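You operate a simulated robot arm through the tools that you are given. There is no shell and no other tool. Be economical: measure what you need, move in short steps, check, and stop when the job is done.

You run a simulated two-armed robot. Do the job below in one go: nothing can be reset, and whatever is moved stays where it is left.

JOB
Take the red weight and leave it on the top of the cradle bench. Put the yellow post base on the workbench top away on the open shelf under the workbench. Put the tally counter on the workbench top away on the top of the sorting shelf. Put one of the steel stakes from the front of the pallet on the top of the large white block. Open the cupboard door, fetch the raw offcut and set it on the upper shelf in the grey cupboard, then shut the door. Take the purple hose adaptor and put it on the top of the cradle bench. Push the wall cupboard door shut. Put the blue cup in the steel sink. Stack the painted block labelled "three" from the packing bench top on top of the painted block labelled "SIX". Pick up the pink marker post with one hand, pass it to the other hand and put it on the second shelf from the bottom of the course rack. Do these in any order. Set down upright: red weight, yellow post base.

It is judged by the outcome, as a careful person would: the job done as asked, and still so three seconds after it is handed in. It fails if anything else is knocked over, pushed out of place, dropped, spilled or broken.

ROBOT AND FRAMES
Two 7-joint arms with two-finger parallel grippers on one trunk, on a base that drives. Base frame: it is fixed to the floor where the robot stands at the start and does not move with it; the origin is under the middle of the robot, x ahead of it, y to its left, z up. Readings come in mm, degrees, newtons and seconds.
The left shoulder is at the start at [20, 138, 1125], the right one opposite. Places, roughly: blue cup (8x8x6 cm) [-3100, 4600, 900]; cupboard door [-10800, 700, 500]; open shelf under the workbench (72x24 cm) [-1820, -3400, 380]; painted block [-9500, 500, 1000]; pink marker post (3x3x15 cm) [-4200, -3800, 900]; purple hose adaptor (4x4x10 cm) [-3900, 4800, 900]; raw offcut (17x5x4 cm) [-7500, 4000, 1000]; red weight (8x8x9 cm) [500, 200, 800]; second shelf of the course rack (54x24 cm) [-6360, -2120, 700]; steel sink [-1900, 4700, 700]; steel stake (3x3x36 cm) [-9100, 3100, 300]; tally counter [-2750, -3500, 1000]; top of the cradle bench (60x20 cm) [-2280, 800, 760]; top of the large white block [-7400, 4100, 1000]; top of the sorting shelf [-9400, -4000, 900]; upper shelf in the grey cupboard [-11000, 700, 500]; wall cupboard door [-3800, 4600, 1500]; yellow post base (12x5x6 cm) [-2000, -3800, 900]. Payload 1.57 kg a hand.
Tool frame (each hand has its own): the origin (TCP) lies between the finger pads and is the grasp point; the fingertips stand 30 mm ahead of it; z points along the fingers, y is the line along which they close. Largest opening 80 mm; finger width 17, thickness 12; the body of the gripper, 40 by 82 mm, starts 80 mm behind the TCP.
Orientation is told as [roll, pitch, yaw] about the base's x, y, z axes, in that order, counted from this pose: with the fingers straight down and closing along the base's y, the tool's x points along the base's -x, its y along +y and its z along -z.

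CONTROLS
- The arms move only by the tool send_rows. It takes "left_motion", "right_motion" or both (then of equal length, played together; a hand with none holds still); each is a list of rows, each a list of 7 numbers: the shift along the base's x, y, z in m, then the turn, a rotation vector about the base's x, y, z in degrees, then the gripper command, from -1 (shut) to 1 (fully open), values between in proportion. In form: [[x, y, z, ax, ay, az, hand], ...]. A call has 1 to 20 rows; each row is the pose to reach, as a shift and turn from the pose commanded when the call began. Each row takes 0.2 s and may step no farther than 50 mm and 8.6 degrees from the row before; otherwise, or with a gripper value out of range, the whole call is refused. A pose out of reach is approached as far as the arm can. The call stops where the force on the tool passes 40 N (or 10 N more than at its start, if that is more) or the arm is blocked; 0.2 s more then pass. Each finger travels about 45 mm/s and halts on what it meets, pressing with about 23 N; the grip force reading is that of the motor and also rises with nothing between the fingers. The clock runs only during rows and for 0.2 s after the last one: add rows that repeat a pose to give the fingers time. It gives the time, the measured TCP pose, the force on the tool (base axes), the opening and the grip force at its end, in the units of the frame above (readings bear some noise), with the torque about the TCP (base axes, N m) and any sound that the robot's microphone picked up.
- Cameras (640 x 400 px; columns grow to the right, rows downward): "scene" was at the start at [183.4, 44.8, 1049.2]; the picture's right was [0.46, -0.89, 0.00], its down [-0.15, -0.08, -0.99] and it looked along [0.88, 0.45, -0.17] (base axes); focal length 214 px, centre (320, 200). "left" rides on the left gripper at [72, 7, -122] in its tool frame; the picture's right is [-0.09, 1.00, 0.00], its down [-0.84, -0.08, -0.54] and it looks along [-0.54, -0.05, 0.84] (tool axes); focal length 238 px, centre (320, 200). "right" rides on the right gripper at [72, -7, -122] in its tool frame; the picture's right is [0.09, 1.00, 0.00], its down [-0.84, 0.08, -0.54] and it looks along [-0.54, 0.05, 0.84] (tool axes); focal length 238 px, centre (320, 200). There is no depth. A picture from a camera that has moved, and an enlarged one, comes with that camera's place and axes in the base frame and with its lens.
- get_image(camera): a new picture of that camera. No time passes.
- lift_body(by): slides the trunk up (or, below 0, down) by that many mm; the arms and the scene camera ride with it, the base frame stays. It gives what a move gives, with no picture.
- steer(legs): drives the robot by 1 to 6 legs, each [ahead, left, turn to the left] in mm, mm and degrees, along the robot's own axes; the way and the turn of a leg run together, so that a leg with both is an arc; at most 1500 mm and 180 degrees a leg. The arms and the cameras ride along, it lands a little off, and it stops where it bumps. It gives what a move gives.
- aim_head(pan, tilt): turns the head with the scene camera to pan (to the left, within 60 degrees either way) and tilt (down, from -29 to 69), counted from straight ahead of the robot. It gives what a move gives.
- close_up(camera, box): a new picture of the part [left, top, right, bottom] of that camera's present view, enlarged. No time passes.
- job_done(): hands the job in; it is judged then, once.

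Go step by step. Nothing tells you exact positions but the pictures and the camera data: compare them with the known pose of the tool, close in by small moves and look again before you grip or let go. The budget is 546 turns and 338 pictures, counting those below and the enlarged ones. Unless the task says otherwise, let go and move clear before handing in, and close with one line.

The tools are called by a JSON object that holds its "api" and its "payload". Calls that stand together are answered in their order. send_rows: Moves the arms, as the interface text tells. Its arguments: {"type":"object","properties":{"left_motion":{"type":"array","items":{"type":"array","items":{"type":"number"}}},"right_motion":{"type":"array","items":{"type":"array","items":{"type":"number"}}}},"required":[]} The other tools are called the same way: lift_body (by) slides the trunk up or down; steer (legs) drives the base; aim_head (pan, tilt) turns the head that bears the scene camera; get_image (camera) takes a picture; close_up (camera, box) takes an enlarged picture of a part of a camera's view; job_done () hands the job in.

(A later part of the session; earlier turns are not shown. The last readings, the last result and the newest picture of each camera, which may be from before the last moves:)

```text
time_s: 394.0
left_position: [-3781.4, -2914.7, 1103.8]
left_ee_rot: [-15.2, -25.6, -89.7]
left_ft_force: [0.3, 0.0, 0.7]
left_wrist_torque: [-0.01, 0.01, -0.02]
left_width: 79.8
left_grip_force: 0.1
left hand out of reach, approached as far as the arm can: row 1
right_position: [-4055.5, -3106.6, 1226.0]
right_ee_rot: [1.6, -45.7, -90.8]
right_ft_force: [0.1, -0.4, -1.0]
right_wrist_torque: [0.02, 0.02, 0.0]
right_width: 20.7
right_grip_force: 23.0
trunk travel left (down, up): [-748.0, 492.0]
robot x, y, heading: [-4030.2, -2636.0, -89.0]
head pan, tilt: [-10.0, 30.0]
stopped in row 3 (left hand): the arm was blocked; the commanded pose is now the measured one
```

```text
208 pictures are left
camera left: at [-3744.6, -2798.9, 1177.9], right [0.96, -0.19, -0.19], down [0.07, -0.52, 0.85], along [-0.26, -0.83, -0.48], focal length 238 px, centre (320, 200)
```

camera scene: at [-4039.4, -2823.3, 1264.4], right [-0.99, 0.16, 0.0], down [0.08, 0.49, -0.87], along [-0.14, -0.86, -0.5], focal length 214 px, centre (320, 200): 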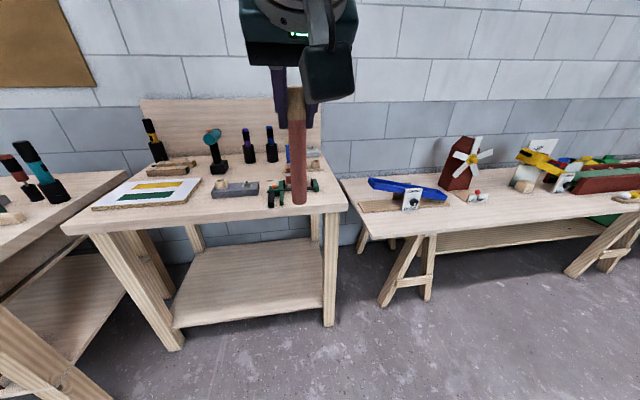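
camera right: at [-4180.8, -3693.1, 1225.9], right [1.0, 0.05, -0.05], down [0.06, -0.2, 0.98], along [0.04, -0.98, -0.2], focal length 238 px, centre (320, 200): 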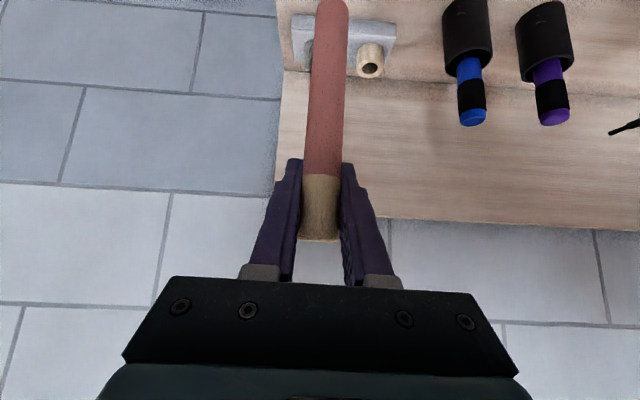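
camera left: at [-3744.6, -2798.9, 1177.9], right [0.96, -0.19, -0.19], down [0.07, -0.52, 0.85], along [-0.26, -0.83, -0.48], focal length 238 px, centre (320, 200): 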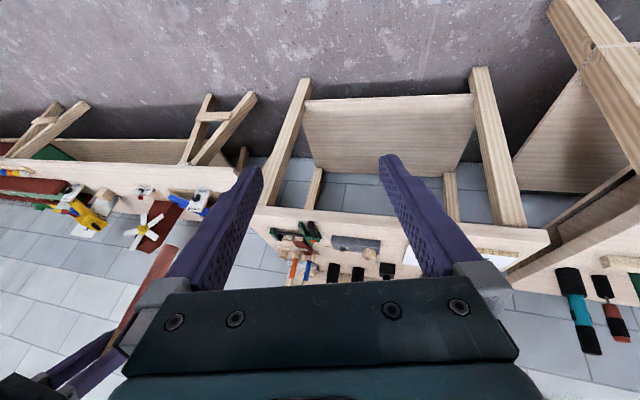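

{"api": "send_rows", "payload": {"left_motion": [[0.01, -0.035, 0.01, 0, 0, 0, 1], [0.02, -0.07, 0.02, 0, 0, 0, 1], [0.03, -0.105, 0.03, 0, 0, 0, 1], [0.03, -0.14, 0.04, 0, 0, 0, 1], [0.03, -0.17, 0.05, 0, 0, 0, 1]]}}

{"api": "send_rows", "payload": {"left_motion": [[0, 0, 0, -7, 0, 0, 1], [0, 0, 0, -14, 0, 0, 1], [0, 0, 0, -21, 0, 0, 1], [0, 0, 0, -28, 0, 0, 1], [0, 0, 0, -35, 0, 0, 1]]}}

{"api": "get_image", "payload": {"camera": "scene"}}

```text
time_s: 395.2
left_position: [-3750.5, -3085.5, 1155.1]
left_ee_rot: [-15.3, -25.9, -89.6]
left_ft_force: [-0.3, -0.5, -0.6]
left_wrist_torque: [0.03, -0.01, -0.04]
left_width: 80.1
left_grip_force: 0.0
right_position: [-4056.1, -3107.9, 1227.4]
right_ee_rot: [1.4, -45.6, -90.6]
right_ft_force: [-0.2, -0.2, -0.5]
right_wrist_torque: [-0.01, -0.03, 0.02]
right_width: 20.6
right_grip_force: 23.1
trunk travel left (down, up): [-748.0, 492.0]
robot x, y, heading: [-4029.1, -2640.3, -88.8]
head pan, tilt: [-10.0, 30.0]
```

```text
time_s: 396.4
left_position: [-3752.7, -3086.3, 1155.8]
left_ee_rot: [-15.3, -61.1, -89.2]
left_ft_force: [0.0, 0.0, 0.0]
left_wrist_torque: [-0.02, -0.01, 0.0]
left_width: 80.1
left_grip_force: 0.0
right_position: [-4055.8, -3106.3, 1226.5]
right_ee_rot: [1.4, -45.6, -90.7]
right_ft_force: [0.3, 0.4, -0.6]
right_wrist_torque: [0.01, -0.03, 0.0]
right_width: 20.6
right_grip_force: 23.0
trunk travel left (down, up): [-748.0, 492.0]
robot x, y, heading: [-4028.4, -2634.7, -89.2]
head pan, tilt: [-10.0, 30.0]
```

```text
207 pictures are left
camera scene: at [-4039.7, -2823.1, 1264.4], right [-0.99, 0.16, 0.0], down [0.08, 0.49, -0.87], along [-0.14, -0.86, -0.5], focal length 214 px, centre (320, 200)
```

scene: 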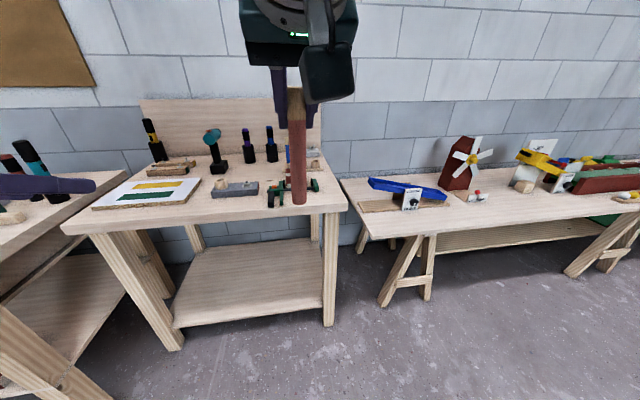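

Works when extended first. Now I rotate inward and come to the pre-grasp pose left-behind the post.

{"api": "send_rows", "payload": {"left_motion": [[-0.038, 0.011, 0.004, -2.5, -0.1, -4.4, 1], [-0.076, 0.023, 0.008, -5, -0.3, -8.9, 1], [-0.114, 0.034, 0.012, -7.5, -0.4, -13.3, 1], [-0.152, 0.046, 0.016, -10, -0.5, -17.7, 1], [-0.19, 0.057, 0.02, -12.5, -0.7, -22.2, 1], [-0.227, 0.069, 0.025, -15.1, -0.8, -26.6, 1]]}}

{"api": "get_image", "payload": {"camera": "scene"}}

{"api": "get_image", "payload": {"camera": "left"}}

```text
time_s: 397.8
left_position: [-3901.9, -3030.2, 1167.3]
left_ee_rot: [0.5, -75.2, -131.2]
left_ft_force: [0.2, -0.1, 0.7]
left_wrist_torque: [-0.01, -0.02, 0.01]
left_width: 80.0
left_grip_force: 0.0
left hand out of reach, approached as far as the arm can: row 4, 5, 6
right_position: [-4055.4, -3107.1, 1227.5]
right_ee_rot: [1.4, -45.6, -90.7]
right_ft_force: [-0.7, 0.8, -0.6]
right_wrist_torque: [0.0, -0.02, 0.0]
right_width: 20.7
right_grip_force: 22.5
trunk travel left (down, up): [-748.0, 492.0]
robot x, y, heading: [-4028.3, -2637.3, -89.2]
head pan, tilt: [-10.0, 30.0]
```

```text
206 pictures are left
camera scene: at [-4039.7, -2823.2, 1264.4], right [-0.99, 0.16, 0.0], down [0.08, 0.49, -0.87], along [-0.14, -0.86, -0.5], focal length 214 px, centre (320, 200)
```

scene: 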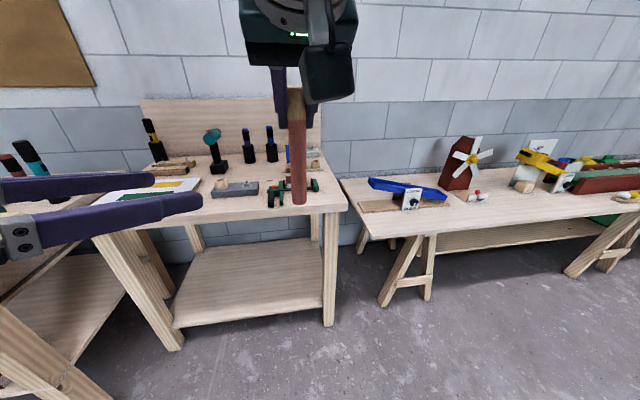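

```text
205 pictures are left
camera left: at [-3807.5, -2929.1, 1131.2], right [0.74, -0.67, 0.09], down [0.14, 0.29, 0.95], along [-0.66, -0.69, 0.31], focal length 238 px, centre (320, 200)
```

left: 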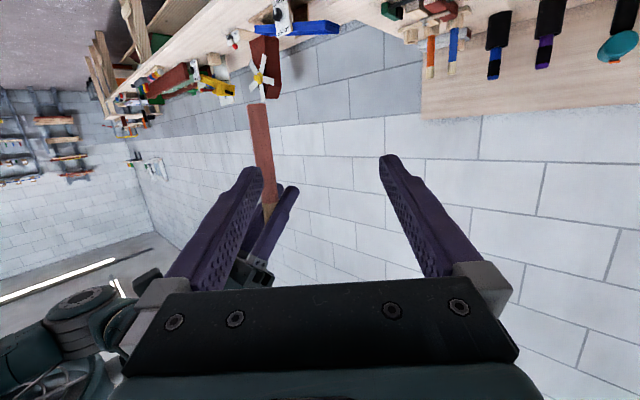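

Left hand is oriented well. I bring the post over toward it with the right hand.

{"api": "send_rows", "payload": {"right_motion": [[0.02, -0.005, -0.003, 0, 0, 0, -1], [0.04, -0.01, -0.006, 0, 0, 0, -1], [0.06, -0.014, -0.009, 0, 0, 0, -1], [0.08, -0.018, -0.012, 0, 0, 0, -1]]}}

{"api": "get_image", "payload": {"camera": "scene"}}

{"api": "get_image", "payload": {"camera": "left"}}

```text
time_s: 398.8
left_position: [-3901.7, -3029.2, 1167.7]
left_ee_rot: [-0.2, -74.9, -130.5]
left_ft_force: [-0.1, 0.5, -0.3]
left_wrist_torque: [-0.03, -0.04, -0.03]
left_width: 80.3
left_grip_force: 0.0
right_position: [-3976.1, -3124.8, 1215.9]
right_ee_rot: [1.5, -45.6, -90.7]
right_ft_force: [-0.1, -0.6, -0.7]
right_wrist_torque: [0.02, -0.02, -0.01]
right_width: 20.9
right_grip_force: 23.0
trunk travel left (down, up): [-748.0, 492.0]
robot x, y, heading: [-4026.6, -2636.0, -88.8]
head pan, tilt: [-10.0, 30.0]
```

```text
204 pictures are left
camera scene: at [-4039.7, -2823.1, 1264.4], right [-0.99, 0.16, 0.0], down [0.08, 0.49, -0.87], along [-0.14, -0.86, -0.5], focal length 214 px, centre (320, 200)
```

scene: 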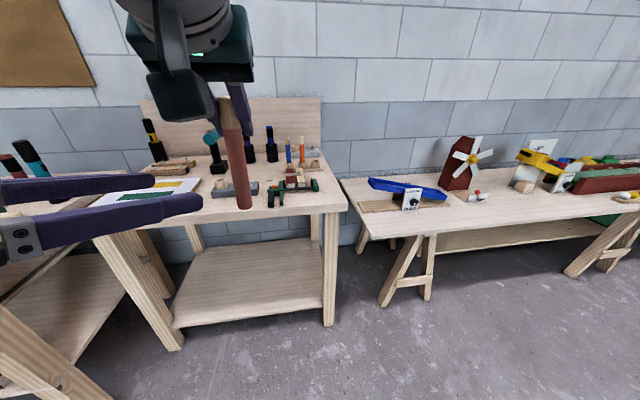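

```text
203 pictures are left
camera left: at [-3807.6, -2928.2, 1130.6], right [0.74, -0.67, 0.09], down [0.14, 0.28, 0.95], along [-0.66, -0.69, 0.3], focal length 238 px, centre (320, 200)
```

left: 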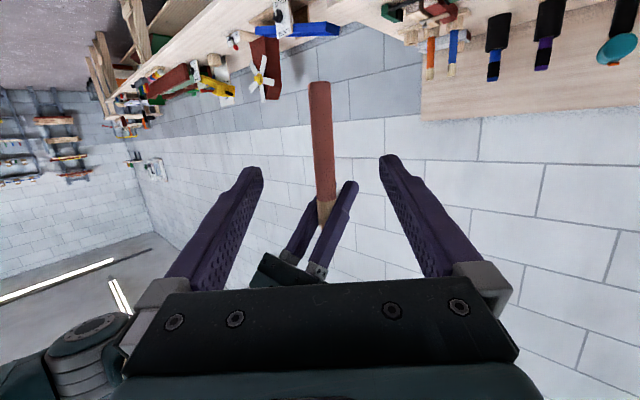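

The post is centred between the left fingers. I check how the left hand's commanded pose relates before advancing.

{"api": "send_rows", "payload": {"left_motion": [[0, -0.04, -0.015, 0, 0, 0, 1]]}}

```text
time_s: 399.2
left_position: [-3900.1, -3070.5, 1152.9]
left_ee_rot: [0.0, -74.8, -130.5]
left_ft_force: [0.0, 0.5, 0.0]
left_wrist_torque: [0.0, 0.0, 0.0]
left_width: 79.9
left_grip_force: 0.1
right_position: [-3976.4, -3123.7, 1215.4]
right_ee_rot: [1.4, -45.7, -90.7]
right_ft_force: [0.9, -0.4, -1.1]
right_wrist_torque: [-0.02, -0.02, -0.01]
right_width: 20.3
right_grip_force: 23.0
trunk travel left (down, up): [-748.0, 492.0]
robot x, y, heading: [-4027.7, -2633.8, -89.0]
head pan, tilt: [-10.0, 30.0]
```

{"api": "send_rows", "payload": {"left_motion": [[-0.016, 0.012, 0, 0, 0, 0, 1], [-0.035, -0.008, -0.005, 0, 0, 0, 1], [-0.055, -0.03, -0.01, 0, 0, 0, 1]]}}

{"api": "get_image", "payload": {"camera": "left"}}

{"api": "get_image", "payload": {"camera": "scene"}}

```text
time_s: 400.0
left_position: [-3932.0, -3111.8, 1136.0]
left_ee_rot: [-0.3, -75.0, -130.4]
left_ft_force: [-0.5, -0.5, -0.2]
left_wrist_torque: [-0.03, 0.03, 0.0]
left_width: 80.1
left_grip_force: 0.0
left hand out of reach, approached as far as the arm can: row 1, 2, 3
right_position: [-3975.1, -3124.5, 1214.9]
right_ee_rot: [1.3, -45.6, -90.7]
right_ft_force: [-0.6, 0.3, -0.9]
right_wrist_torque: [0.01, 0.01, 0.02]
right_width: 20.3
right_grip_force: 23.2
trunk travel left (down, up): [-748.0, 492.0]
robot x, y, heading: [-4026.2, -2637.1, -88.8]
head pan, tilt: [-10.0, 30.0]
```

```text
202 pictures are left
camera left: at [-3839.1, -3011.2, 1099.8], right [0.74, -0.67, 0.09], down [0.14, 0.28, 0.95], along [-0.66, -0.69, 0.3], focal length 238 px, centre (320, 200)
```

left: 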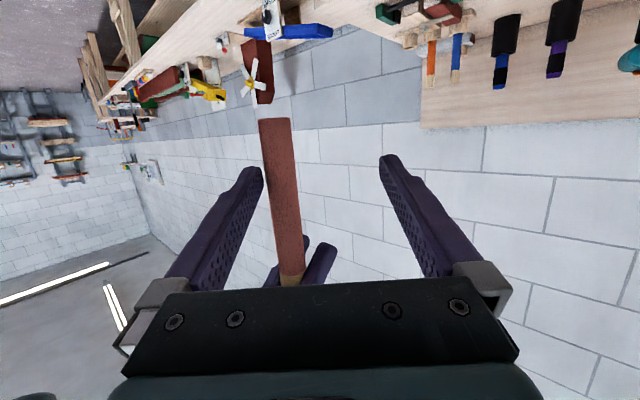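

```text
201 pictures are left
camera scene: at [-4039.7, -2823.1, 1264.4], right [-0.99, 0.16, 0.0], down [0.08, 0.49, -0.87], along [-0.14, -0.86, -0.5], focal length 214 px, centre (320, 200)
```

scene: 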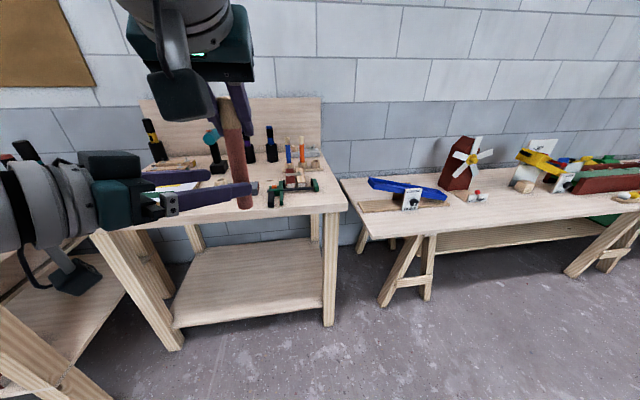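

I bring the post in the right hand the last bit to the left TCP.

{"api": "send_rows", "payload": {"right_motion": [[0.015, -0.008, 0, 0, 0, 0, -1], [0.03, 0.002, 0, 0, 0, 0, -1], [0.042, 0.012, 0, 0, 0, 0, -1]]}}

{"api": "get_image", "payload": {"camera": "left"}}

```text
time_s: 400.8
left_position: [-3931.4, -3111.2, 1137.2]
left_ee_rot: [-0.1, -74.8, -130.4]
left_ft_force: [0.0, 0.6, 0.4]
left_wrist_torque: [0.02, -0.03, -0.02]
left_width: 80.0
left_grip_force: 0.0
right_position: [-3933.2, -3114.0, 1214.9]
right_ee_rot: [1.4, -45.6, -90.8]
right_ft_force: [0.0, 0.6, 0.2]
right_wrist_torque: [0.01, 0.01, 0.01]
right_width: 20.5
right_grip_force: 22.9
trunk travel left (down, up): [-748.0, 492.0]
robot x, y, heading: [-4028.0, -2636.3, -88.9]
head pan, tilt: [-10.0, 30.0]
```

```text
200 pictures are left
camera left: at [-3839.0, -3010.9, 1099.9], right [0.74, -0.67, 0.09], down [0.14, 0.28, 0.95], along [-0.66, -0.69, 0.3], focal length 238 px, centre (320, 200)
```

left: 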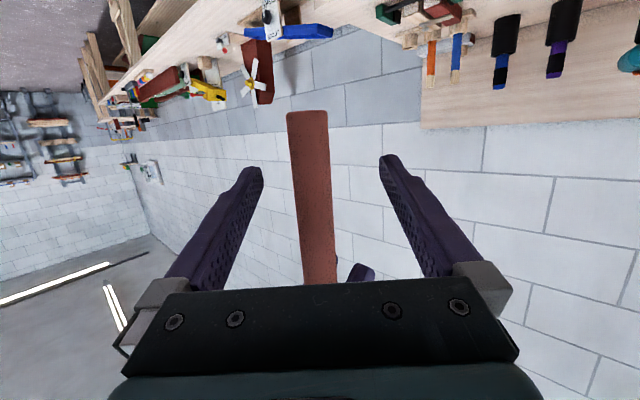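

Post sits between the left pads. I close the left hand, then release the right.

{"api": "send_rows", "payload": {"left_motion": [[0, 0, 0, 0, 0, 0, 0], [0, 0, 0, 0, 0, 0, -0.5], [0, 0, 0, 0, 0, 0, -1], [0, 0, 0, 0, 0, 0, -1], [0, 0, 0, 0, 0, 0, -1], [0, 0, 0, 0, 0, 0, -1]]}}

{"api": "get_image", "payload": {"camera": "left"}}

```text
time_s: 402.2
left_position: [-3933.4, -3110.2, 1136.7]
left_ee_rot: [-0.3, -74.8, -130.5]
left_ft_force: [-11.1, 11.5, 1.5]
left_wrist_torque: [-0.32, -0.41, 0.14]
left_width: 20.7
left_grip_force: 22.9
right_position: [-3932.8, -3113.7, 1216.5]
right_ee_rot: [1.6, -45.7, -90.8]
right_ft_force: [10.3, -10.1, -0.9]
right_wrist_torque: [-0.53, -0.42, -0.15]
right_width: 20.9
right_grip_force: 23.3
trunk travel left (down, up): [-748.0, 492.0]
robot x, y, heading: [-4029.0, -2638.3, -89.3]
head pan, tilt: [-10.0, 30.0]
```

```text
199 pictures are left
camera left: at [-3839.7, -3010.7, 1099.6], right [0.74, -0.67, 0.09], down [0.14, 0.28, 0.95], along [-0.66, -0.69, 0.3], focal length 238 px, centre (320, 200)
```

left: 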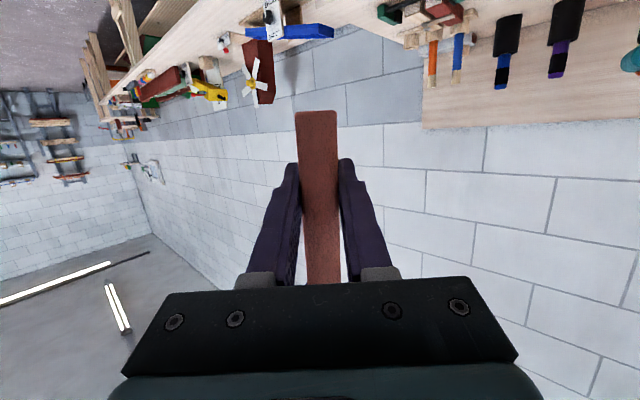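

{"api": "send_rows", "payload": {"right_motion": [[0, 0, 0, 0, 0, 0, -0.2], [0, 0, 0, 0, 0, 0, 0.4], [0, 0, 0, 0, 0, 0, 0.8], [0, 0, 0, 0, 0, 0, 0.8], [0, 0.01, 0.03, 0, 0, 0, 0.8], [-0.01, 0.01, 0.06, 0, 0, 0, 0.8]]}}

{"api": "send_rows", "payload": {"right_motion": [[-0.04, 0, 0.01, 0, 0, 0, 0.8], [-0.08, 0, 0.01, 0, 0, 0, 0.8], [-0.12, 0, 0, 0, 0, 0, 0.8], [-0.16, 0, 0, 0, 0, 0, 0.8], [-0.2, 0, -0.02, 0, 0, 0, 0.8]]}}

{"api": "get_image", "payload": {"camera": "scene"}}

```text
time_s: 403.8
left_position: [-3933.0, -3110.5, 1135.9]
left_ee_rot: [-0.1, -74.9, -130.5]
left_ft_force: [0.4, 0.2, -0.4]
left_wrist_torque: [0.01, -0.01, -0.03]
left_width: 20.0
left_grip_force: 22.7
right_position: [-3936.1, -3080.8, 1216.9]
right_ee_rot: [0.9, -38.2, -89.1]
right_ft_force: [-0.8, -0.5, 0.5]
right_wrist_torque: [-0.02, 0.01, -0.02]
right_width: 72.2
right_grip_force: 0.1
trunk travel left (down, up): [-748.0, 492.0]
robot x, y, heading: [-4027.8, -2638.5, -89.2]
head pan, tilt: [-10.0, 30.0]
stopped in row 6 (right hand): the arm was blocked; the commanded pose is now the measured one
```

```text
time_s: 405.0
left_position: [-3932.7, -3110.2, 1136.2]
left_ee_rot: [-0.2, -74.7, -130.5]
left_ft_force: [-0.7, 0.2, 0.1]
left_wrist_torque: [0.04, -0.01, 0.01]
left_width: 20.6
left_grip_force: 22.7
right_position: [-4137.4, -3081.9, 1198.2]
right_ee_rot: [1.0, -38.6, -89.1]
right_ft_force: [0.6, 0.5, -0.4]
right_wrist_torque: [-0.05, 0.01, -0.05]
right_width: 72.0
right_grip_force: 0.1
trunk travel left (down, up): [-748.0, 492.0]
robot x, y, heading: [-4026.4, -2635.8, -89.0]
head pan, tilt: [-10.0, 30.0]
```

```text
198 pictures are left
camera scene: at [-4039.6, -2823.0, 1264.4], right [-0.99, 0.16, 0.0], down [0.08, 0.49, -0.87], along [-0.14, -0.86, -0.5], focal length 214 px, centre (320, 200)
```

scene: 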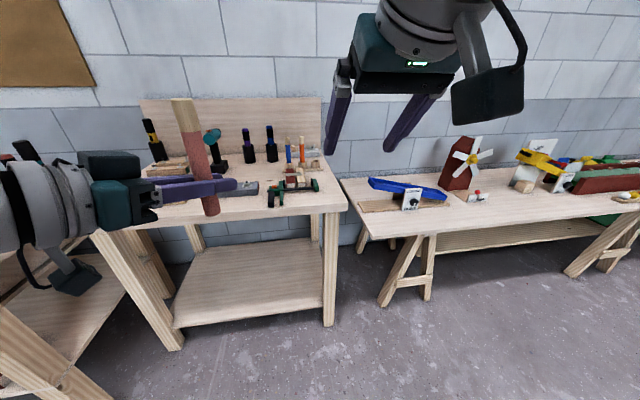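

Handover done: the left hand holds the post alone. I take it to the course rack first; I drive west along the lane.

{"api": "steer", "payload": {"legs": [[0, 0, -1], [0, -1300, 0], [0, 0, -60]]}}

{"api": "aim_head", "payload": {"pan": -10, "tilt": 15}}

{"api": "get_image", "payload": {"camera": "scene"}}

```text
time_s: 414.4
left_position: [-5655.3, -2976.2, 1137.2]
left_ee_rot: [-0.2, -74.8, 170.5]
left_ft_force: [0.7, 0.2, -0.1]
left_wrist_torque: [0.02, 0.01, 0.01]
left_width: 20.4
left_grip_force: 23.1
right_position: [-5734.6, -2784.7, 1196.5]
right_ee_rot: [0.8, -38.3, -148.1]
right_ft_force: [0.0, -0.3, -0.8]
right_wrist_torque: [0.01, 0.03, -0.01]
right_width: 72.0
right_grip_force: 0.0
trunk travel left (down, up): [-748.0, 492.0]
robot x, y, heading: [-5297.3, -2652.5, -147.9]
head pan, tilt: [-10.0, 30.0]
```

```text
time_s: 415.1
left_position: [-5654.4, -2975.9, 1136.3]
left_ee_rot: [-0.1, -74.9, 170.5]
left_ft_force: [0.2, 0.1, -0.2]
left_wrist_torque: [0.01, -0.02, 0.0]
left_width: 20.7
left_grip_force: 23.0
right_position: [-5734.9, -2784.7, 1196.4]
right_ee_rot: [0.7, -38.3, -148.1]
right_ft_force: [-0.5, 0.2, -0.2]
right_wrist_torque: [0.02, 0.0, -0.06]
right_width: 71.9
right_grip_force: 0.0
trunk travel left (down, up): [-748.0, 492.0]
robot x, y, heading: [-5296.9, -2649.7, -148.0]
head pan, tilt: [-10.0, 15.0]
```

```text
197 pictures are left
camera scene: at [-5467.3, -2735.5, 1288.5], right [-0.37, 0.93, 0.0], down [0.24, 0.1, -0.97], along [-0.9, -0.36, -0.26], focal length 214 px, centre (320, 200)
```

scene: 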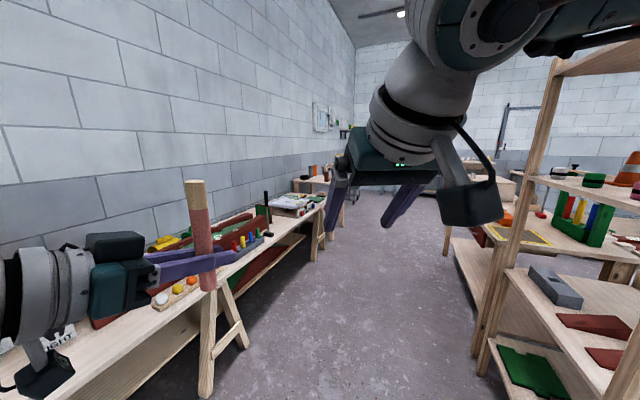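

{"api": "steer", "payload": {"legs": [[0, 0, -122], [-200, 500, 0]]}}

{"api": "aim_head", "payload": {"pan": 25, "tilt": 20}}

{"api": "get_image", "payload": {"camera": "scene"}}

```text
time_s: 423.3
left_position: [-5862.9, -2365.9, 1135.6]
left_ee_rot: [-0.1, -75.0, 47.8]
left_ft_force: [-0.4, -0.1, 0.5]
left_wrist_torque: [-0.01, 0.01, 0.02]
left_width: 20.2
left_grip_force: 23.5
right_position: [-5659.2, -2400.0, 1196.2]
right_ee_rot: [0.8, -38.4, 89.3]
right_ft_force: [1.0, -0.4, 0.0]
right_wrist_torque: [-0.02, 0.0, 0.04]
right_width: 71.5
right_grip_force: 0.1
trunk travel left (down, up): [-748.0, 492.0]
robot x, y, heading: [-5783.5, -2842.3, 88.9]
head pan, tilt: [-10.0, 15.0]
```

```text
time_s: 424.3
left_position: [-5863.9, -2364.5, 1136.9]
left_ee_rot: [-0.1, -75.0, 47.9]
left_ft_force: [0.4, -0.1, -0.5]
left_wrist_torque: [-0.03, 0.02, 0.0]
left_width: 20.3
left_grip_force: 22.7
right_position: [-5660.1, -2400.2, 1196.5]
right_ee_rot: [0.9, -38.3, 89.2]
right_ft_force: [0.6, 0.4, 1.0]
right_wrist_torque: [0.01, 0.0, 0.01]
right_width: 72.0
right_grip_force: 0.1
trunk travel left (down, up): [-748.0, 492.0]
robot x, y, heading: [-5782.3, -2842.2, 89.4]
head pan, tilt: [25.0, 20.0]
```

```text
196 pictures are left
camera scene: at [-5817.9, -2656.2, 1280.5], right [0.91, 0.41, 0.0], down [0.14, -0.31, -0.94], along [-0.39, 0.86, -0.34], focal length 214 px, centre (320, 200)
```

scene: 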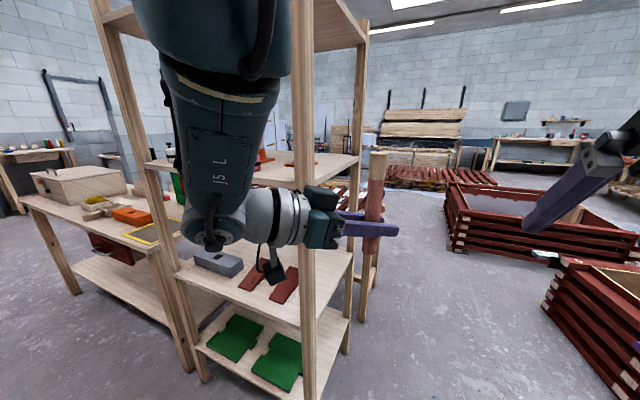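

The course rack is ahead-left: shelf fronts at y ≈ -2240, second shelf near z 700. I back off a little, lower the trunk and look between the shelves.

{"api": "steer", "payload": {"legs": [[-250, 0, 0]]}}

{"api": "lift_body", "payload": {"by": -330}}

{"api": "steer", "payload": {"legs": [[0, 350, 0], [0, 0, 41]]}}

{"api": "aim_head", "payload": {"pan": -40, "tilt": 15}}

{"api": "get_image", "payload": {"camera": "scene"}}

```text
time_s: 426.1
left_position: [-5862.7, -2612.8, 1136.4]
left_ee_rot: [-0.1, -74.9, 47.4]
left_ft_force: [0.1, 0.4, -0.5]
left_wrist_torque: [0.01, -0.03, -0.01]
left_width: 20.5
left_grip_force: 22.8
right_position: [-5661.2, -2651.4, 1195.9]
right_ee_rot: [0.8, -38.3, 88.9]
right_ft_force: [0.2, 0.3, 0.9]
right_wrist_torque: [0.02, -0.02, 0.02]
right_width: 72.1
right_grip_force: 0.0
trunk travel left (down, up): [-748.0, 492.0]
robot x, y, heading: [-5785.5, -3096.5, 88.9]
head pan, tilt: [25.0, 20.0]
```

```text
time_s: 429.4
left_position: [-5864.0, -2613.9, 805.8]
left_ee_rot: [-0.1, -74.9, 47.4]
left_ft_force: [0.8, -0.8, -0.2]
left_wrist_torque: [0.03, 0.03, 0.02]
left_width: 20.7
left_grip_force: 22.6
right_position: [-5659.3, -2649.9, 866.6]
right_ee_rot: [0.8, -38.3, 88.9]
right_ft_force: [0.1, 0.6, -0.1]
right_wrist_torque: [0.02, -0.01, -0.03]
right_width: 72.3
right_grip_force: 0.0
trunk travel left (down, up): [-418.0, 822.0]
robot x, y, heading: [-5785.5, -3092.4, 89.2]
head pan, tilt: [25.0, 20.0]
```

```text
time_s: 433.5
left_position: [-6508.4, -2775.6, 806.1]
left_ee_rot: [-0.2, -74.9, 88.3]
left_ft_force: [0.1, 0.5, 0.3]
left_wrist_torque: [0.01, 0.02, 0.03]
left_width: 20.3
left_grip_force: 23.0
right_position: [-6329.4, -2669.9, 866.1]
right_ee_rot: [0.9, -38.3, 129.8]
right_ft_force: [-0.3, -0.9, 0.3]
right_wrist_torque: [-0.02, 0.02, 0.01]
right_width: 72.0
right_grip_force: 0.1
trunk travel left (down, up): [-418.0, 822.0]
robot x, y, heading: [-6135.6, -3086.3, 129.7]
head pan, tilt: [25.0, 20.0]
```

```text
time_s: 434.9
left_position: [-6508.8, -2775.6, 807.3]
left_ee_rot: [-0.2, -74.9, 88.3]
left_ft_force: [0.2, -0.5, -0.1]
left_wrist_torque: [-0.05, 0.02, 0.06]
left_width: 20.5
left_grip_force: 23.2
right_position: [-6330.1, -2671.0, 865.5]
right_ee_rot: [0.8, -38.4, 129.8]
right_ft_force: [0.6, 0.9, 0.7]
right_wrist_torque: [0.03, 0.0, -0.03]
right_width: 72.1
right_grip_force: 0.1
trunk travel left (down, up): [-418.0, 822.0]
robot x, y, heading: [-6136.3, -3086.9, 129.9]
head pan, tilt: [-40.0, 15.0]
```

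```text
195 pictures are left
camera scene: at [-6198.4, -2913.8, 958.6], right [1.0, 0.0, 0.0], down [0.0, -0.26, -0.97], along [0.0, 0.97, -0.26], focal length 214 px, centre (320, 200)
```

scene: 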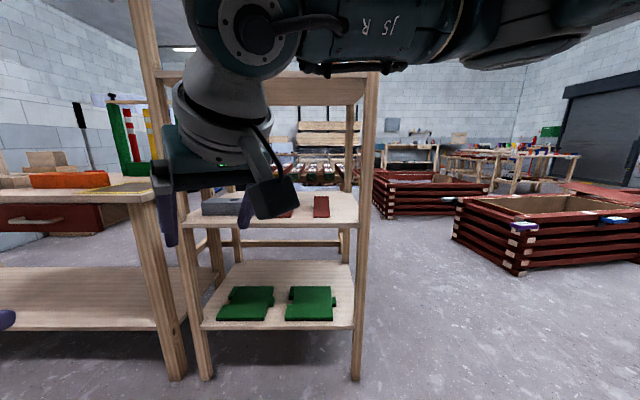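

The right end of the second shelf looks free; I shift east so that the left hand lines up with it and view again.

{"api": "steer", "payload": {"legs": [[-252, -302, 0]]}}

{"api": "aim_head", "payload": {"pan": -5, "tilt": 12}}

{"api": "get_image", "payload": {"camera": "scene"}}

{"api": "get_image", "payload": {"camera": "left"}}

```text
time_s: 437.3
left_position: [-6123.4, -2785.0, 806.9]
left_ee_rot: [-0.1, -74.8, 88.4]
left_ft_force: [0.1, -0.5, -0.3]
left_wrist_torque: [0.04, 0.0, 0.02]
left_width: 20.3
left_grip_force: 22.9
right_position: [-5945.2, -2678.3, 866.7]
right_ee_rot: [0.8, -38.3, 129.8]
right_ft_force: [0.2, -0.3, 1.0]
right_wrist_torque: [0.0, 0.02, 0.0]
right_width: 71.8
right_grip_force: 0.1
trunk travel left (down, up): [-418.0, 822.0]
robot x, y, heading: [-5752.5, -3096.3, 130.1]
head pan, tilt: [-40.0, 15.0]
```

```text
time_s: 438.3
left_position: [-6123.3, -2785.2, 807.7]
left_ee_rot: [0.0, -74.9, 88.3]
left_ft_force: [0.4, 0.3, -0.8]
left_wrist_torque: [-0.03, 0.01, 0.0]
left_width: 20.3
left_grip_force: 22.7
right_position: [-5944.9, -2679.6, 865.4]
right_ee_rot: [0.9, -38.3, 129.8]
right_ft_force: [0.5, -0.1, 0.5]
right_wrist_torque: [-0.02, 0.02, 0.0]
right_width: 72.0
right_grip_force: 0.1
trunk travel left (down, up): [-418.0, 822.0]
robot x, y, heading: [-5750.9, -3095.2, 129.9]
head pan, tilt: [-5.0, 12.0]
```

```text
194 pictures are left
camera scene: at [-5867.5, -2939.2, 963.5], right [0.82, 0.57, 0.0], down [0.12, -0.17, -0.98], along [-0.56, 0.8, -0.21], focal length 214 px, centre (320, 200)
```

scene: 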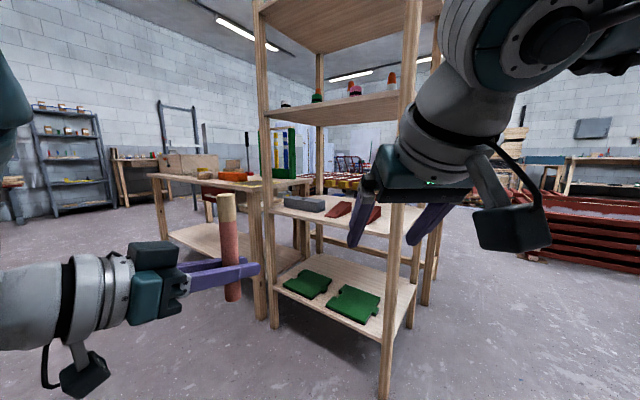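

```text
193 pictures are left
camera left: at [-6135.1, -2920.1, 770.0], right [-0.99, 0.05, 0.09], down [0.07, -0.31, 0.95], along [0.08, 0.95, 0.3], focal length 238 px, centre (320, 200)
```

left: 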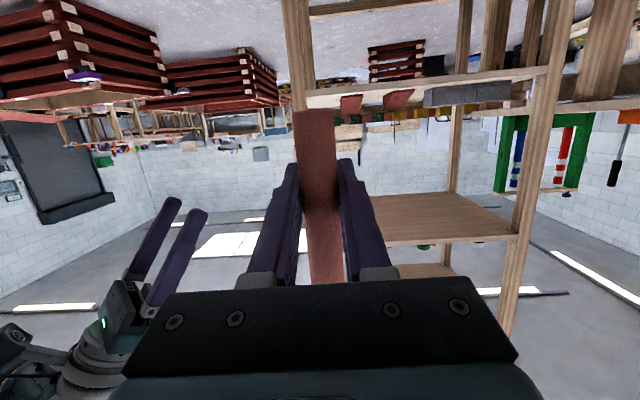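

Between the right upright (x ≈ -6072) and the first red wedge (x ≈ -6151) there is room for the post. I move the right hand aside and advance to just in front.

{"api": "send_rows", "payload": {"right_motion": [[0.04, -0.004, 0, 0, 0, 0, 0.8], [0.08, -0.008, 0, 0, 0, 0, 0.8], [0.12, -0.011, 0, 0, 0, 0, 0.8], [0.165, -0.015, 0, 0, 0, 0, 0.8]]}}

{"api": "steer", "payload": {"legs": [[330, -290, 0]]}}

{"api": "get_image", "payload": {"camera": "left"}}

{"api": "get_image", "payload": {"camera": "scene"}}

```text
time_s: 439.3
left_position: [-6122.5, -2784.7, 806.3]
left_ee_rot: [-0.1, -75.0, 88.4]
left_ft_force: [0.6, 0.3, 1.0]
left_wrist_torque: [0.0, 0.01, -0.03]
left_width: 20.3
left_grip_force: 22.8
right_position: [-5786.3, -2684.4, 865.2]
right_ee_rot: [0.7, -38.2, 129.8]
right_ft_force: [0.7, -0.4, -1.0]
right_wrist_torque: [0.01, 0.01, 0.0]
right_width: 71.9
right_grip_force: 0.1
right hand out of reach, approached as far as the arm can: row 4
trunk travel left (down, up): [-418.0, 822.0]
robot x, y, heading: [-5752.6, -3094.3, 130.0]
head pan, tilt: [-5.0, 12.0]
```

```text
time_s: 442.0
left_position: [-6103.6, -2349.0, 806.6]
left_ee_rot: [-0.2, -74.9, 87.4]
left_ft_force: [-0.2, -0.1, -0.5]
left_wrist_torque: [0.0, 0.0, 0.0]
left_width: 20.7
left_grip_force: 23.6
right_position: [-5767.1, -2253.7, 864.4]
right_ee_rot: [0.7, -38.1, 129.1]
right_ft_force: [0.0, 0.1, 0.7]
right_wrist_torque: [-0.02, 0.02, 0.02]
right_width: 71.8
right_grip_force: 0.1
trunk travel left (down, up): [-418.0, 822.0]
robot x, y, heading: [-5737.2, -2666.7, 129.1]
head pan, tilt: [-5.0, 12.0]
```

```text
192 pictures are left
camera left: at [-6116.6, -2484.9, 770.0], right [-0.99, 0.07, 0.09], down [0.06, -0.31, 0.95], along [0.09, 0.95, 0.3], focal length 238 px, centre (320, 200)
```

left: 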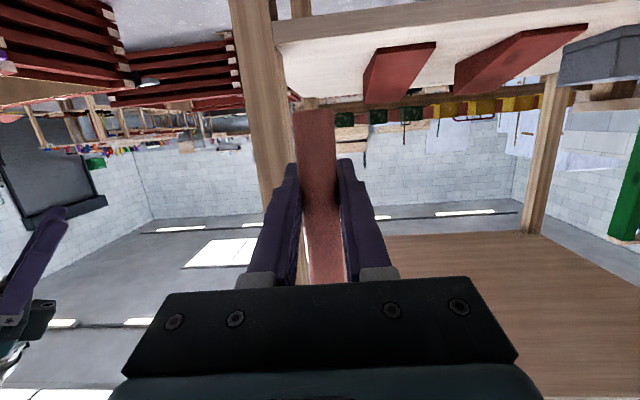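

```text
191 pictures are left
camera scene: at [-5849.4, -2507.9, 963.5], right [0.83, 0.56, 0.0], down [0.12, -0.17, -0.98], along [-0.55, 0.81, -0.21], focal length 214 px, centre (320, 200)
```

scene: 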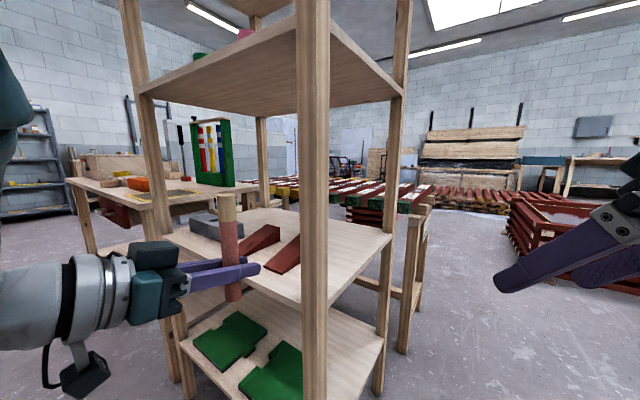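

{"api": "steer", "payload": {"legs": [[78, -62, 0.9]]}}

{"api": "get_image", "payload": {"camera": "left"}}

```text
time_s: 443.1
left_position: [-6110.9, -2257.4, 806.5]
left_ee_rot: [-0.1, -74.9, 88.6]
left_ft_force: [-0.1, 0.8, -0.5]
left_wrist_torque: [0.0, 0.0, -0.01]
left_width: 20.3
left_grip_force: 23.1
right_position: [-5776.1, -2155.1, 864.8]
right_ee_rot: [0.6, -38.2, 130.1]
right_ft_force: [-0.9, 0.7, 0.0]
right_wrist_torque: [-0.03, -0.02, 0.01]
right_width: 72.0
right_grip_force: 0.0
trunk travel left (down, up): [-418.0, 822.0]
robot x, y, heading: [-5731.9, -2565.6, 129.8]
head pan, tilt: [-5.0, 12.0]
```

```text
190 pictures are left
camera left: at [-6121.3, -2393.1, 769.9], right [-0.99, 0.05, 0.09], down [0.07, -0.31, 0.95], along [0.07, 0.95, 0.3], focal length 238 px, centre (320, 200)
```

left: 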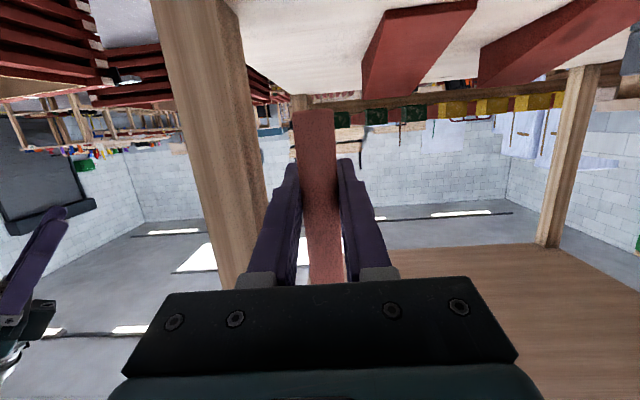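

{"api": "send_rows", "payload": {"left_motion": [[0, 0.022, 0, 0, 0, 0, -1], [0, 0.045, 0, 0, 0, 0, -1], [0, 0.067, 0, 0, 0, 0, -1], [0, 0.067, -0.02, 0, 0, 0, -1], [0, 0.067, -0.04, 0, 0, 0, -1], [0, 0.067, -0.052, 0, 0, 0, -1]]}}

{"api": "get_image", "payload": {"camera": "left"}}

{"api": "get_image", "payload": {"camera": "scene"}}

```text
time_s: 444.5
left_position: [-6111.2, -2189.9, 753.9]
left_ee_rot: [-0.1, -74.9, 88.6]
left_ft_force: [-0.3, -1.2, 0.2]
left_wrist_torque: [0.01, 0.02, -0.02]
left_width: 20.5
left_grip_force: 23.4
left hand out of reach, approached as far as the arm can: row 2
right_position: [-5775.1, -2157.0, 865.8]
right_ee_rot: [0.9, -38.2, 130.0]
right_ft_force: [0.5, -0.3, -0.1]
right_wrist_torque: [0.03, 0.03, 0.0]
right_width: 71.9
right_grip_force: 0.0
trunk travel left (down, up): [-418.0, 822.0]
robot x, y, heading: [-5735.1, -2565.8, 130.2]
head pan, tilt: [-5.0, 12.0]
```

```text
189 pictures are left
camera left: at [-6121.5, -2326.5, 717.7], right [-0.99, 0.05, 0.09], down [0.07, -0.31, 0.95], along [0.07, 0.95, 0.3], focal length 238 px, centre (320, 200)
```

left: 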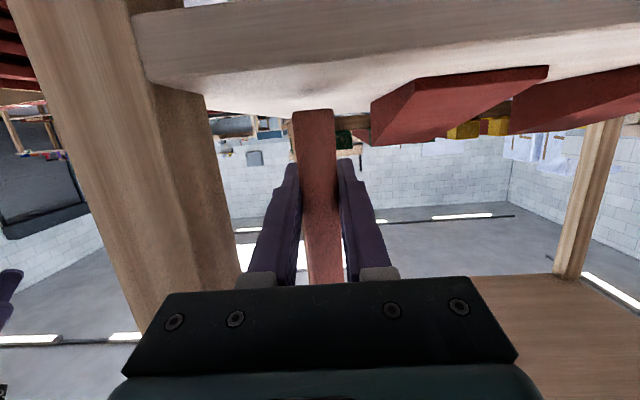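

```text
188 pictures are left
camera scene: at [-5853.6, -2411.6, 963.5], right [0.82, 0.58, 0.0], down [0.12, -0.17, -0.98], along [-0.56, 0.8, -0.21], focal length 214 px, centre (320, 200)
```

scene: 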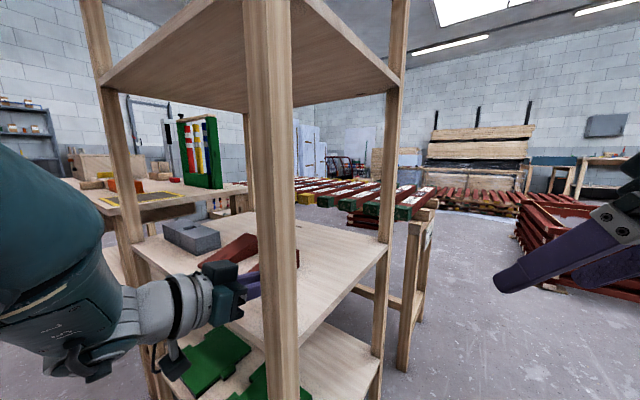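

{"api": "send_rows", "payload": {"left_motion": [[0, 0, -0.003, 0, 0, 0, -1], [0, 0, -0.006, 0, 0, 0, -1], [0, 0, -0.009, 0, 0, 0, -1]]}}

```text
time_s: 445.3
left_position: [-6112.1, -2191.1, 745.2]
left_ee_rot: [0.0, -74.9, 88.6]
left_ft_force: [-0.2, -0.2, 0.5]
left_wrist_torque: [0.0, -0.03, -0.01]
left_width: 20.3
left_grip_force: 22.6
right_position: [-5776.3, -2155.4, 865.5]
right_ee_rot: [0.9, -38.2, 130.1]
right_ft_force: [-0.1, 0.8, -0.7]
right_wrist_torque: [0.01, 0.0, 0.02]
right_width: 72.2
right_grip_force: 0.0
trunk travel left (down, up): [-418.0, 822.0]
robot x, y, heading: [-5737.9, -2565.1, 130.2]
head pan, tilt: [-5.0, 12.0]
```

{"api": "send_rows", "payload": {"left_motion": [[0, 0, -0.002, 0, 0, 0, -1], [0, 0, -0.004, 0, 0, 0, -1], [0, 0, -0.006, 0, 0, 0, -1]]}}

{"api": "get_image", "payload": {"camera": "left"}}

```text
time_s: 446.1
left_position: [-6112.2, -2190.5, 741.0]
left_ee_rot: [0.2, -75.1, 88.1]
left_ft_force: [1.1, -2.0, 18.4]
left_wrist_torque: [-0.03, -0.04, -0.02]
left_width: 20.8
left_grip_force: 23.4
right_position: [-5777.6, -2154.6, 866.5]
right_ee_rot: [0.8, -38.4, 130.0]
right_ft_force: [-0.5, -0.5, 0.7]
right_wrist_torque: [-0.01, -0.02, 0.0]
right_width: 72.0
right_grip_force: 0.1
trunk travel left (down, up): [-418.0, 822.0]
robot x, y, heading: [-5735.8, -2565.9, 130.1]
head pan, tilt: [-5.0, 12.0]
```

```text
187 pictures are left
camera left: at [-6122.4, -2324.2, 703.7], right [-0.99, 0.05, 0.09], down [0.07, -0.31, 0.95], along [0.08, 0.95, 0.31], focal length 238 px, centre (320, 200)
```

left: 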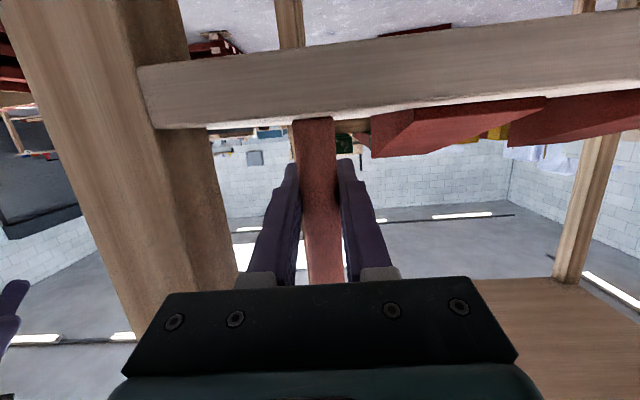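

Contact. I ease off 2 mm, open just enough, and draw straight back.

{"api": "send_rows", "payload": {"left_motion": [[0, 0, 0.002, 0, 0, 0, -1], [0, 0, 0.002, 0, 0, 0, -0.35], [0, 0, 0.002, 0, 0, 0, -0.15], [0, 0, 0.002, 0, 0, 0, -0.15], [0, 0, 0.002, 0, 0, 0, -0.15], [0, -0.02, 0.004, 0, 0, 0, -0.15], [0, -0.045, 0.01, 0, 0, 0, -0.15], [0, -0.07, 0.015, 0, 0, 0, -0.15]]}}

{"api": "get_image", "payload": {"camera": "left"}}

```text
time_s: 447.9
left_position: [-6107.4, -2259.0, 754.9]
left_ee_rot: [0.0, -74.8, 88.5]
left_ft_force: [-0.2, -0.7, -0.3]
left_wrist_torque: [0.01, -0.03, 0.01]
left_width: 34.0
left_grip_force: 0.1
right_position: [-5775.7, -2156.8, 866.2]
right_ee_rot: [0.8, -38.2, 130.1]
right_ft_force: [-0.1, -0.5, -0.5]
right_wrist_torque: [-0.02, 0.01, 0.01]
right_width: 71.9
right_grip_force: 0.1
trunk travel left (down, up): [-418.0, 822.0]
robot x, y, heading: [-5735.0, -2568.9, 129.8]
head pan, tilt: [-5.0, 12.0]
```

```text
186 pictures are left
camera left: at [-6118.3, -2395.1, 717.4], right [-0.99, 0.05, 0.09], down [0.07, -0.31, 0.95], along [0.07, 0.95, 0.3], focal length 238 px, centre (320, 200)
```

left: 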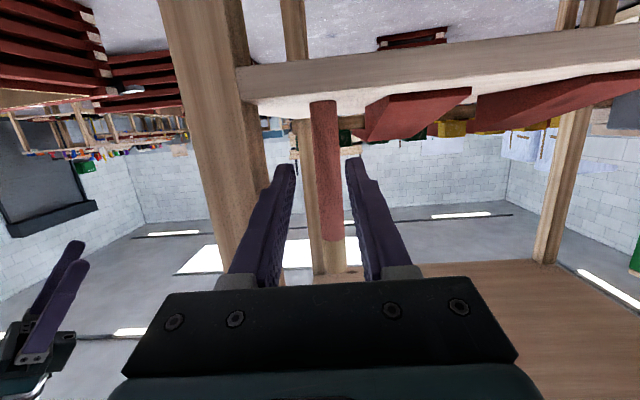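

The post stands on the second shelf. I back straight out and raise the trunk.

{"api": "steer", "payload": {"legs": [[-290, 240, 0]]}}

{"api": "lift_body", "payload": {"by": 330}}

{"api": "get_image", "payload": {"camera": "scene"}}

```text
time_s: 450.3
left_position: [-6104.5, -2629.2, 754.5]
left_ee_rot: [0.0, -75.0, 88.5]
left_ft_force: [0.6, 0.1, -0.4]
left_wrist_torque: [-0.01, -0.03, 0.01]
left_width: 34.0
left_grip_force: 0.2
right_position: [-5774.1, -2527.4, 864.9]
right_ee_rot: [0.9, -38.2, 130.0]
right_ft_force: [-0.7, -0.1, 0.1]
right_wrist_torque: [0.02, 0.01, 0.0]
right_width: 72.1
right_grip_force: 0.0
trunk travel left (down, up): [-418.0, 822.0]
robot x, y, heading: [-5734.4, -2937.7, 129.6]
head pan, tilt: [-5.0, 12.0]
```

```text
time_s: 453.5
left_position: [-6105.2, -2629.0, 1084.5]
left_ee_rot: [0.0, -74.9, 88.4]
left_ft_force: [0.4, 0.3, 0.1]
left_wrist_torque: [0.0, 0.04, -0.02]
left_width: 34.1
left_grip_force: 0.0
right_position: [-5773.0, -2527.1, 1195.2]
right_ee_rot: [0.7, -38.2, 130.1]
right_ft_force: [0.6, 0.6, 0.3]
right_wrist_torque: [0.02, 0.01, 0.02]
right_width: 71.8
right_grip_force: 0.1
trunk travel left (down, up): [-748.0, 492.0]
robot x, y, heading: [-5732.7, -2940.5, 130.3]
head pan, tilt: [-5.0, 12.0]
```

```text
185 pictures are left
camera scene: at [-5850.8, -2782.1, 1293.5], right [0.82, 0.57, 0.0], down [0.12, -0.17, -0.98], along [-0.56, 0.8, -0.21], focal length 214 px, centre (320, 200)
```

scene: 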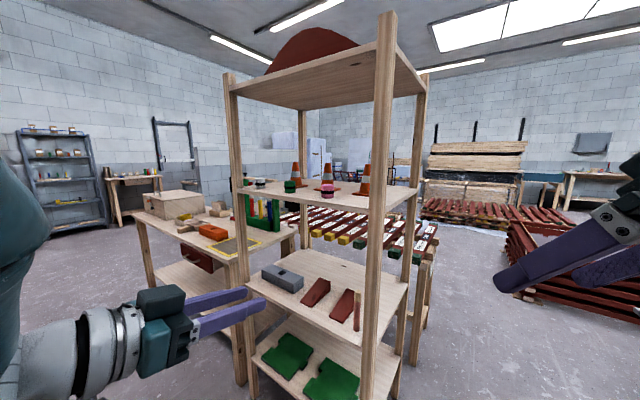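

Pink post done. Now back east for the tally counter on the workbench.

{"api": "steer", "payload": {"legs": [[-26, -499, 0], [0, 0, 140], [0, 1400, 0], [0, 1200, 0]]}}

{"api": "aim_head", "payload": {"pan": 0, "tilt": 25}}

{"api": "get_image", "payload": {"camera": "scene"}}

```text
time_s: 474.4
left_position: [-2703.7, -3198.3, 1084.1]
left_ee_rot: [-0.1, -74.9, -134.1]
left_ft_force: [0.8, 0.2, 0.5]
left_wrist_torque: [0.01, -0.01, 0.03]
left_width: 34.1
left_grip_force: 0.2
right_position: [-3017.3, -3049.6, 1195.1]
right_ee_rot: [0.8, -38.2, -92.6]
right_ft_force: [2.3, 1.0, -0.3]
right_wrist_torque: [-0.01, -0.04, 0.01]
right_width: 72.1
right_grip_force: 0.2
trunk travel left (down, up): [-748.0, 492.0]
robot x, y, heading: [-2766.8, -2722.7, -92.0]
head pan, tilt: [-5.0, 12.0]
```

```text
time_s: 475.1
left_position: [-2702.1, -3199.0, 1083.4]
left_ee_rot: [0.0, -74.9, -134.1]
left_ft_force: [0.4, -0.1, -0.1]
left_wrist_torque: [-0.01, 0.0, 0.01]
left_width: 34.4
left_grip_force: 0.0
right_position: [-3018.2, -3048.5, 1195.3]
right_ee_rot: [0.8, -38.2, -92.6]
right_ft_force: [0.7, 0.1, 0.3]
right_wrist_torque: [0.02, 0.02, -0.01]
right_width: 72.2
right_grip_force: 0.1
trunk travel left (down, up): [-748.0, 492.0]
robot x, y, heading: [-2768.1, -2725.5, -92.2]
head pan, tilt: [0.0, 25.0]
```

```text
184 pictures are left
camera scene: at [-2775.9, -2910.9, 1272.4], right [-1.0, 0.04, 0.0], down [0.02, 0.42, -0.91], along [-0.04, -0.91, -0.42], focal length 214 px, centre (320, 200)
```

scene: 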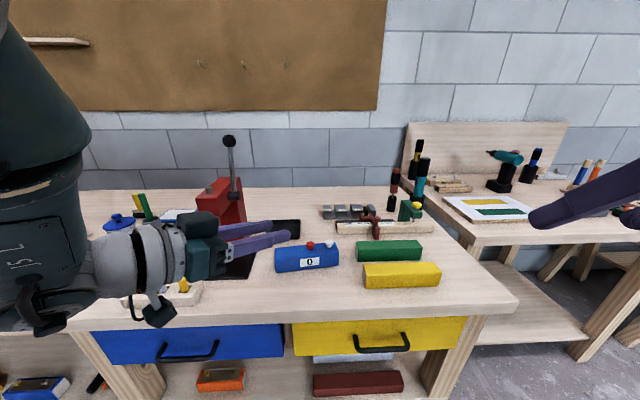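

{"api": "send_rows", "payload": {"left_motion": [[0.04, 0.01, 0.01, 0, 0, 0, 0], [0.08, 0.02, 0.02, 0, 0, 0, 0], [0.12, 0.03, 0.03, 0, 0, 0, 0], [0.16, 0.04, 0.04, 0, 0, 0, 0], [0.2, 0.05, 0.05, 0, 0, 0, 0]]}}

{"api": "steer", "payload": {"legs": [[200, 100, 2]]}}

{"api": "aim_head", "payload": {"pan": -5, "tilt": 50}}

{"api": "get_image", "payload": {"camera": "scene"}}

```text
time_s: 476.3
left_position: [-2504.3, -3148.4, 1133.3]
left_ee_rot: [-0.4, -74.7, -133.9]
left_ft_force: [-0.1, 0.3, -0.4]
left_wrist_torque: [0.0, -0.01, -0.01]
left_width: 40.1
left_grip_force: 0.1
right_position: [-3016.6, -3048.9, 1195.9]
right_ee_rot: [0.8, -38.3, -92.7]
right_ft_force: [-0.2, -0.1, -0.2]
right_wrist_torque: [0.0, 0.02, -0.02]
right_width: 71.9
right_grip_force: 0.0
trunk travel left (down, up): [-748.0, 492.0]
robot x, y, heading: [-2767.3, -2721.0, -92.7]
head pan, tilt: [0.0, 25.0]
```

```text
time_s: 478.0
left_position: [-2392.6, -3339.7, 1131.4]
left_ee_rot: [-0.2, -74.8, -131.9]
left_ft_force: [-0.4, -0.6, 0.1]
left_wrist_torque: [0.0, 0.0, -0.02]
left_width: 39.7
left_grip_force: 0.2
right_position: [-2909.1, -3257.5, 1195.2]
right_ee_rot: [0.8, -38.2, -90.4]
right_ft_force: [-0.3, 0.4, 0.5]
right_wrist_torque: [0.0, 0.0, -0.03]
right_width: 72.0
right_grip_force: 0.1
trunk travel left (down, up): [-748.0, 492.0]
robot x, y, heading: [-2669.7, -2921.8, -90.3]
head pan, tilt: [0.0, 25.0]
```

```text
time_s: 478.9
left_position: [-2392.6, -3339.0, 1133.0]
left_ee_rot: [-0.2, -74.9, -131.9]
left_ft_force: [0.0, 0.3, -0.2]
left_wrist_torque: [0.02, -0.02, -0.01]
left_width: 39.8
left_grip_force: 0.1
right_position: [-2908.2, -3257.2, 1195.4]
right_ee_rot: [0.8, -38.2, -90.4]
right_ft_force: [1.2, -0.3, -0.5]
right_wrist_torque: [0.0, -0.01, -0.03]
right_width: 72.0
right_grip_force: 0.0
trunk travel left (down, up): [-748.0, 492.0]
robot x, y, heading: [-2672.0, -2921.4, -90.5]
head pan, tilt: [-5.0, 50.0]
```

```text
183 pictures are left
camera scene: at [-2679.4, -3095.6, 1234.9], right [-1.0, 0.09, 0.0], down [0.07, 0.76, -0.64], along [-0.06, -0.64, -0.77], focal length 214 px, centre (320, 200)
```

scene: 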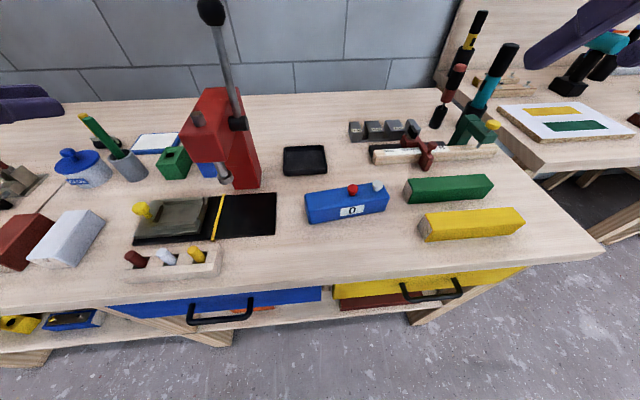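

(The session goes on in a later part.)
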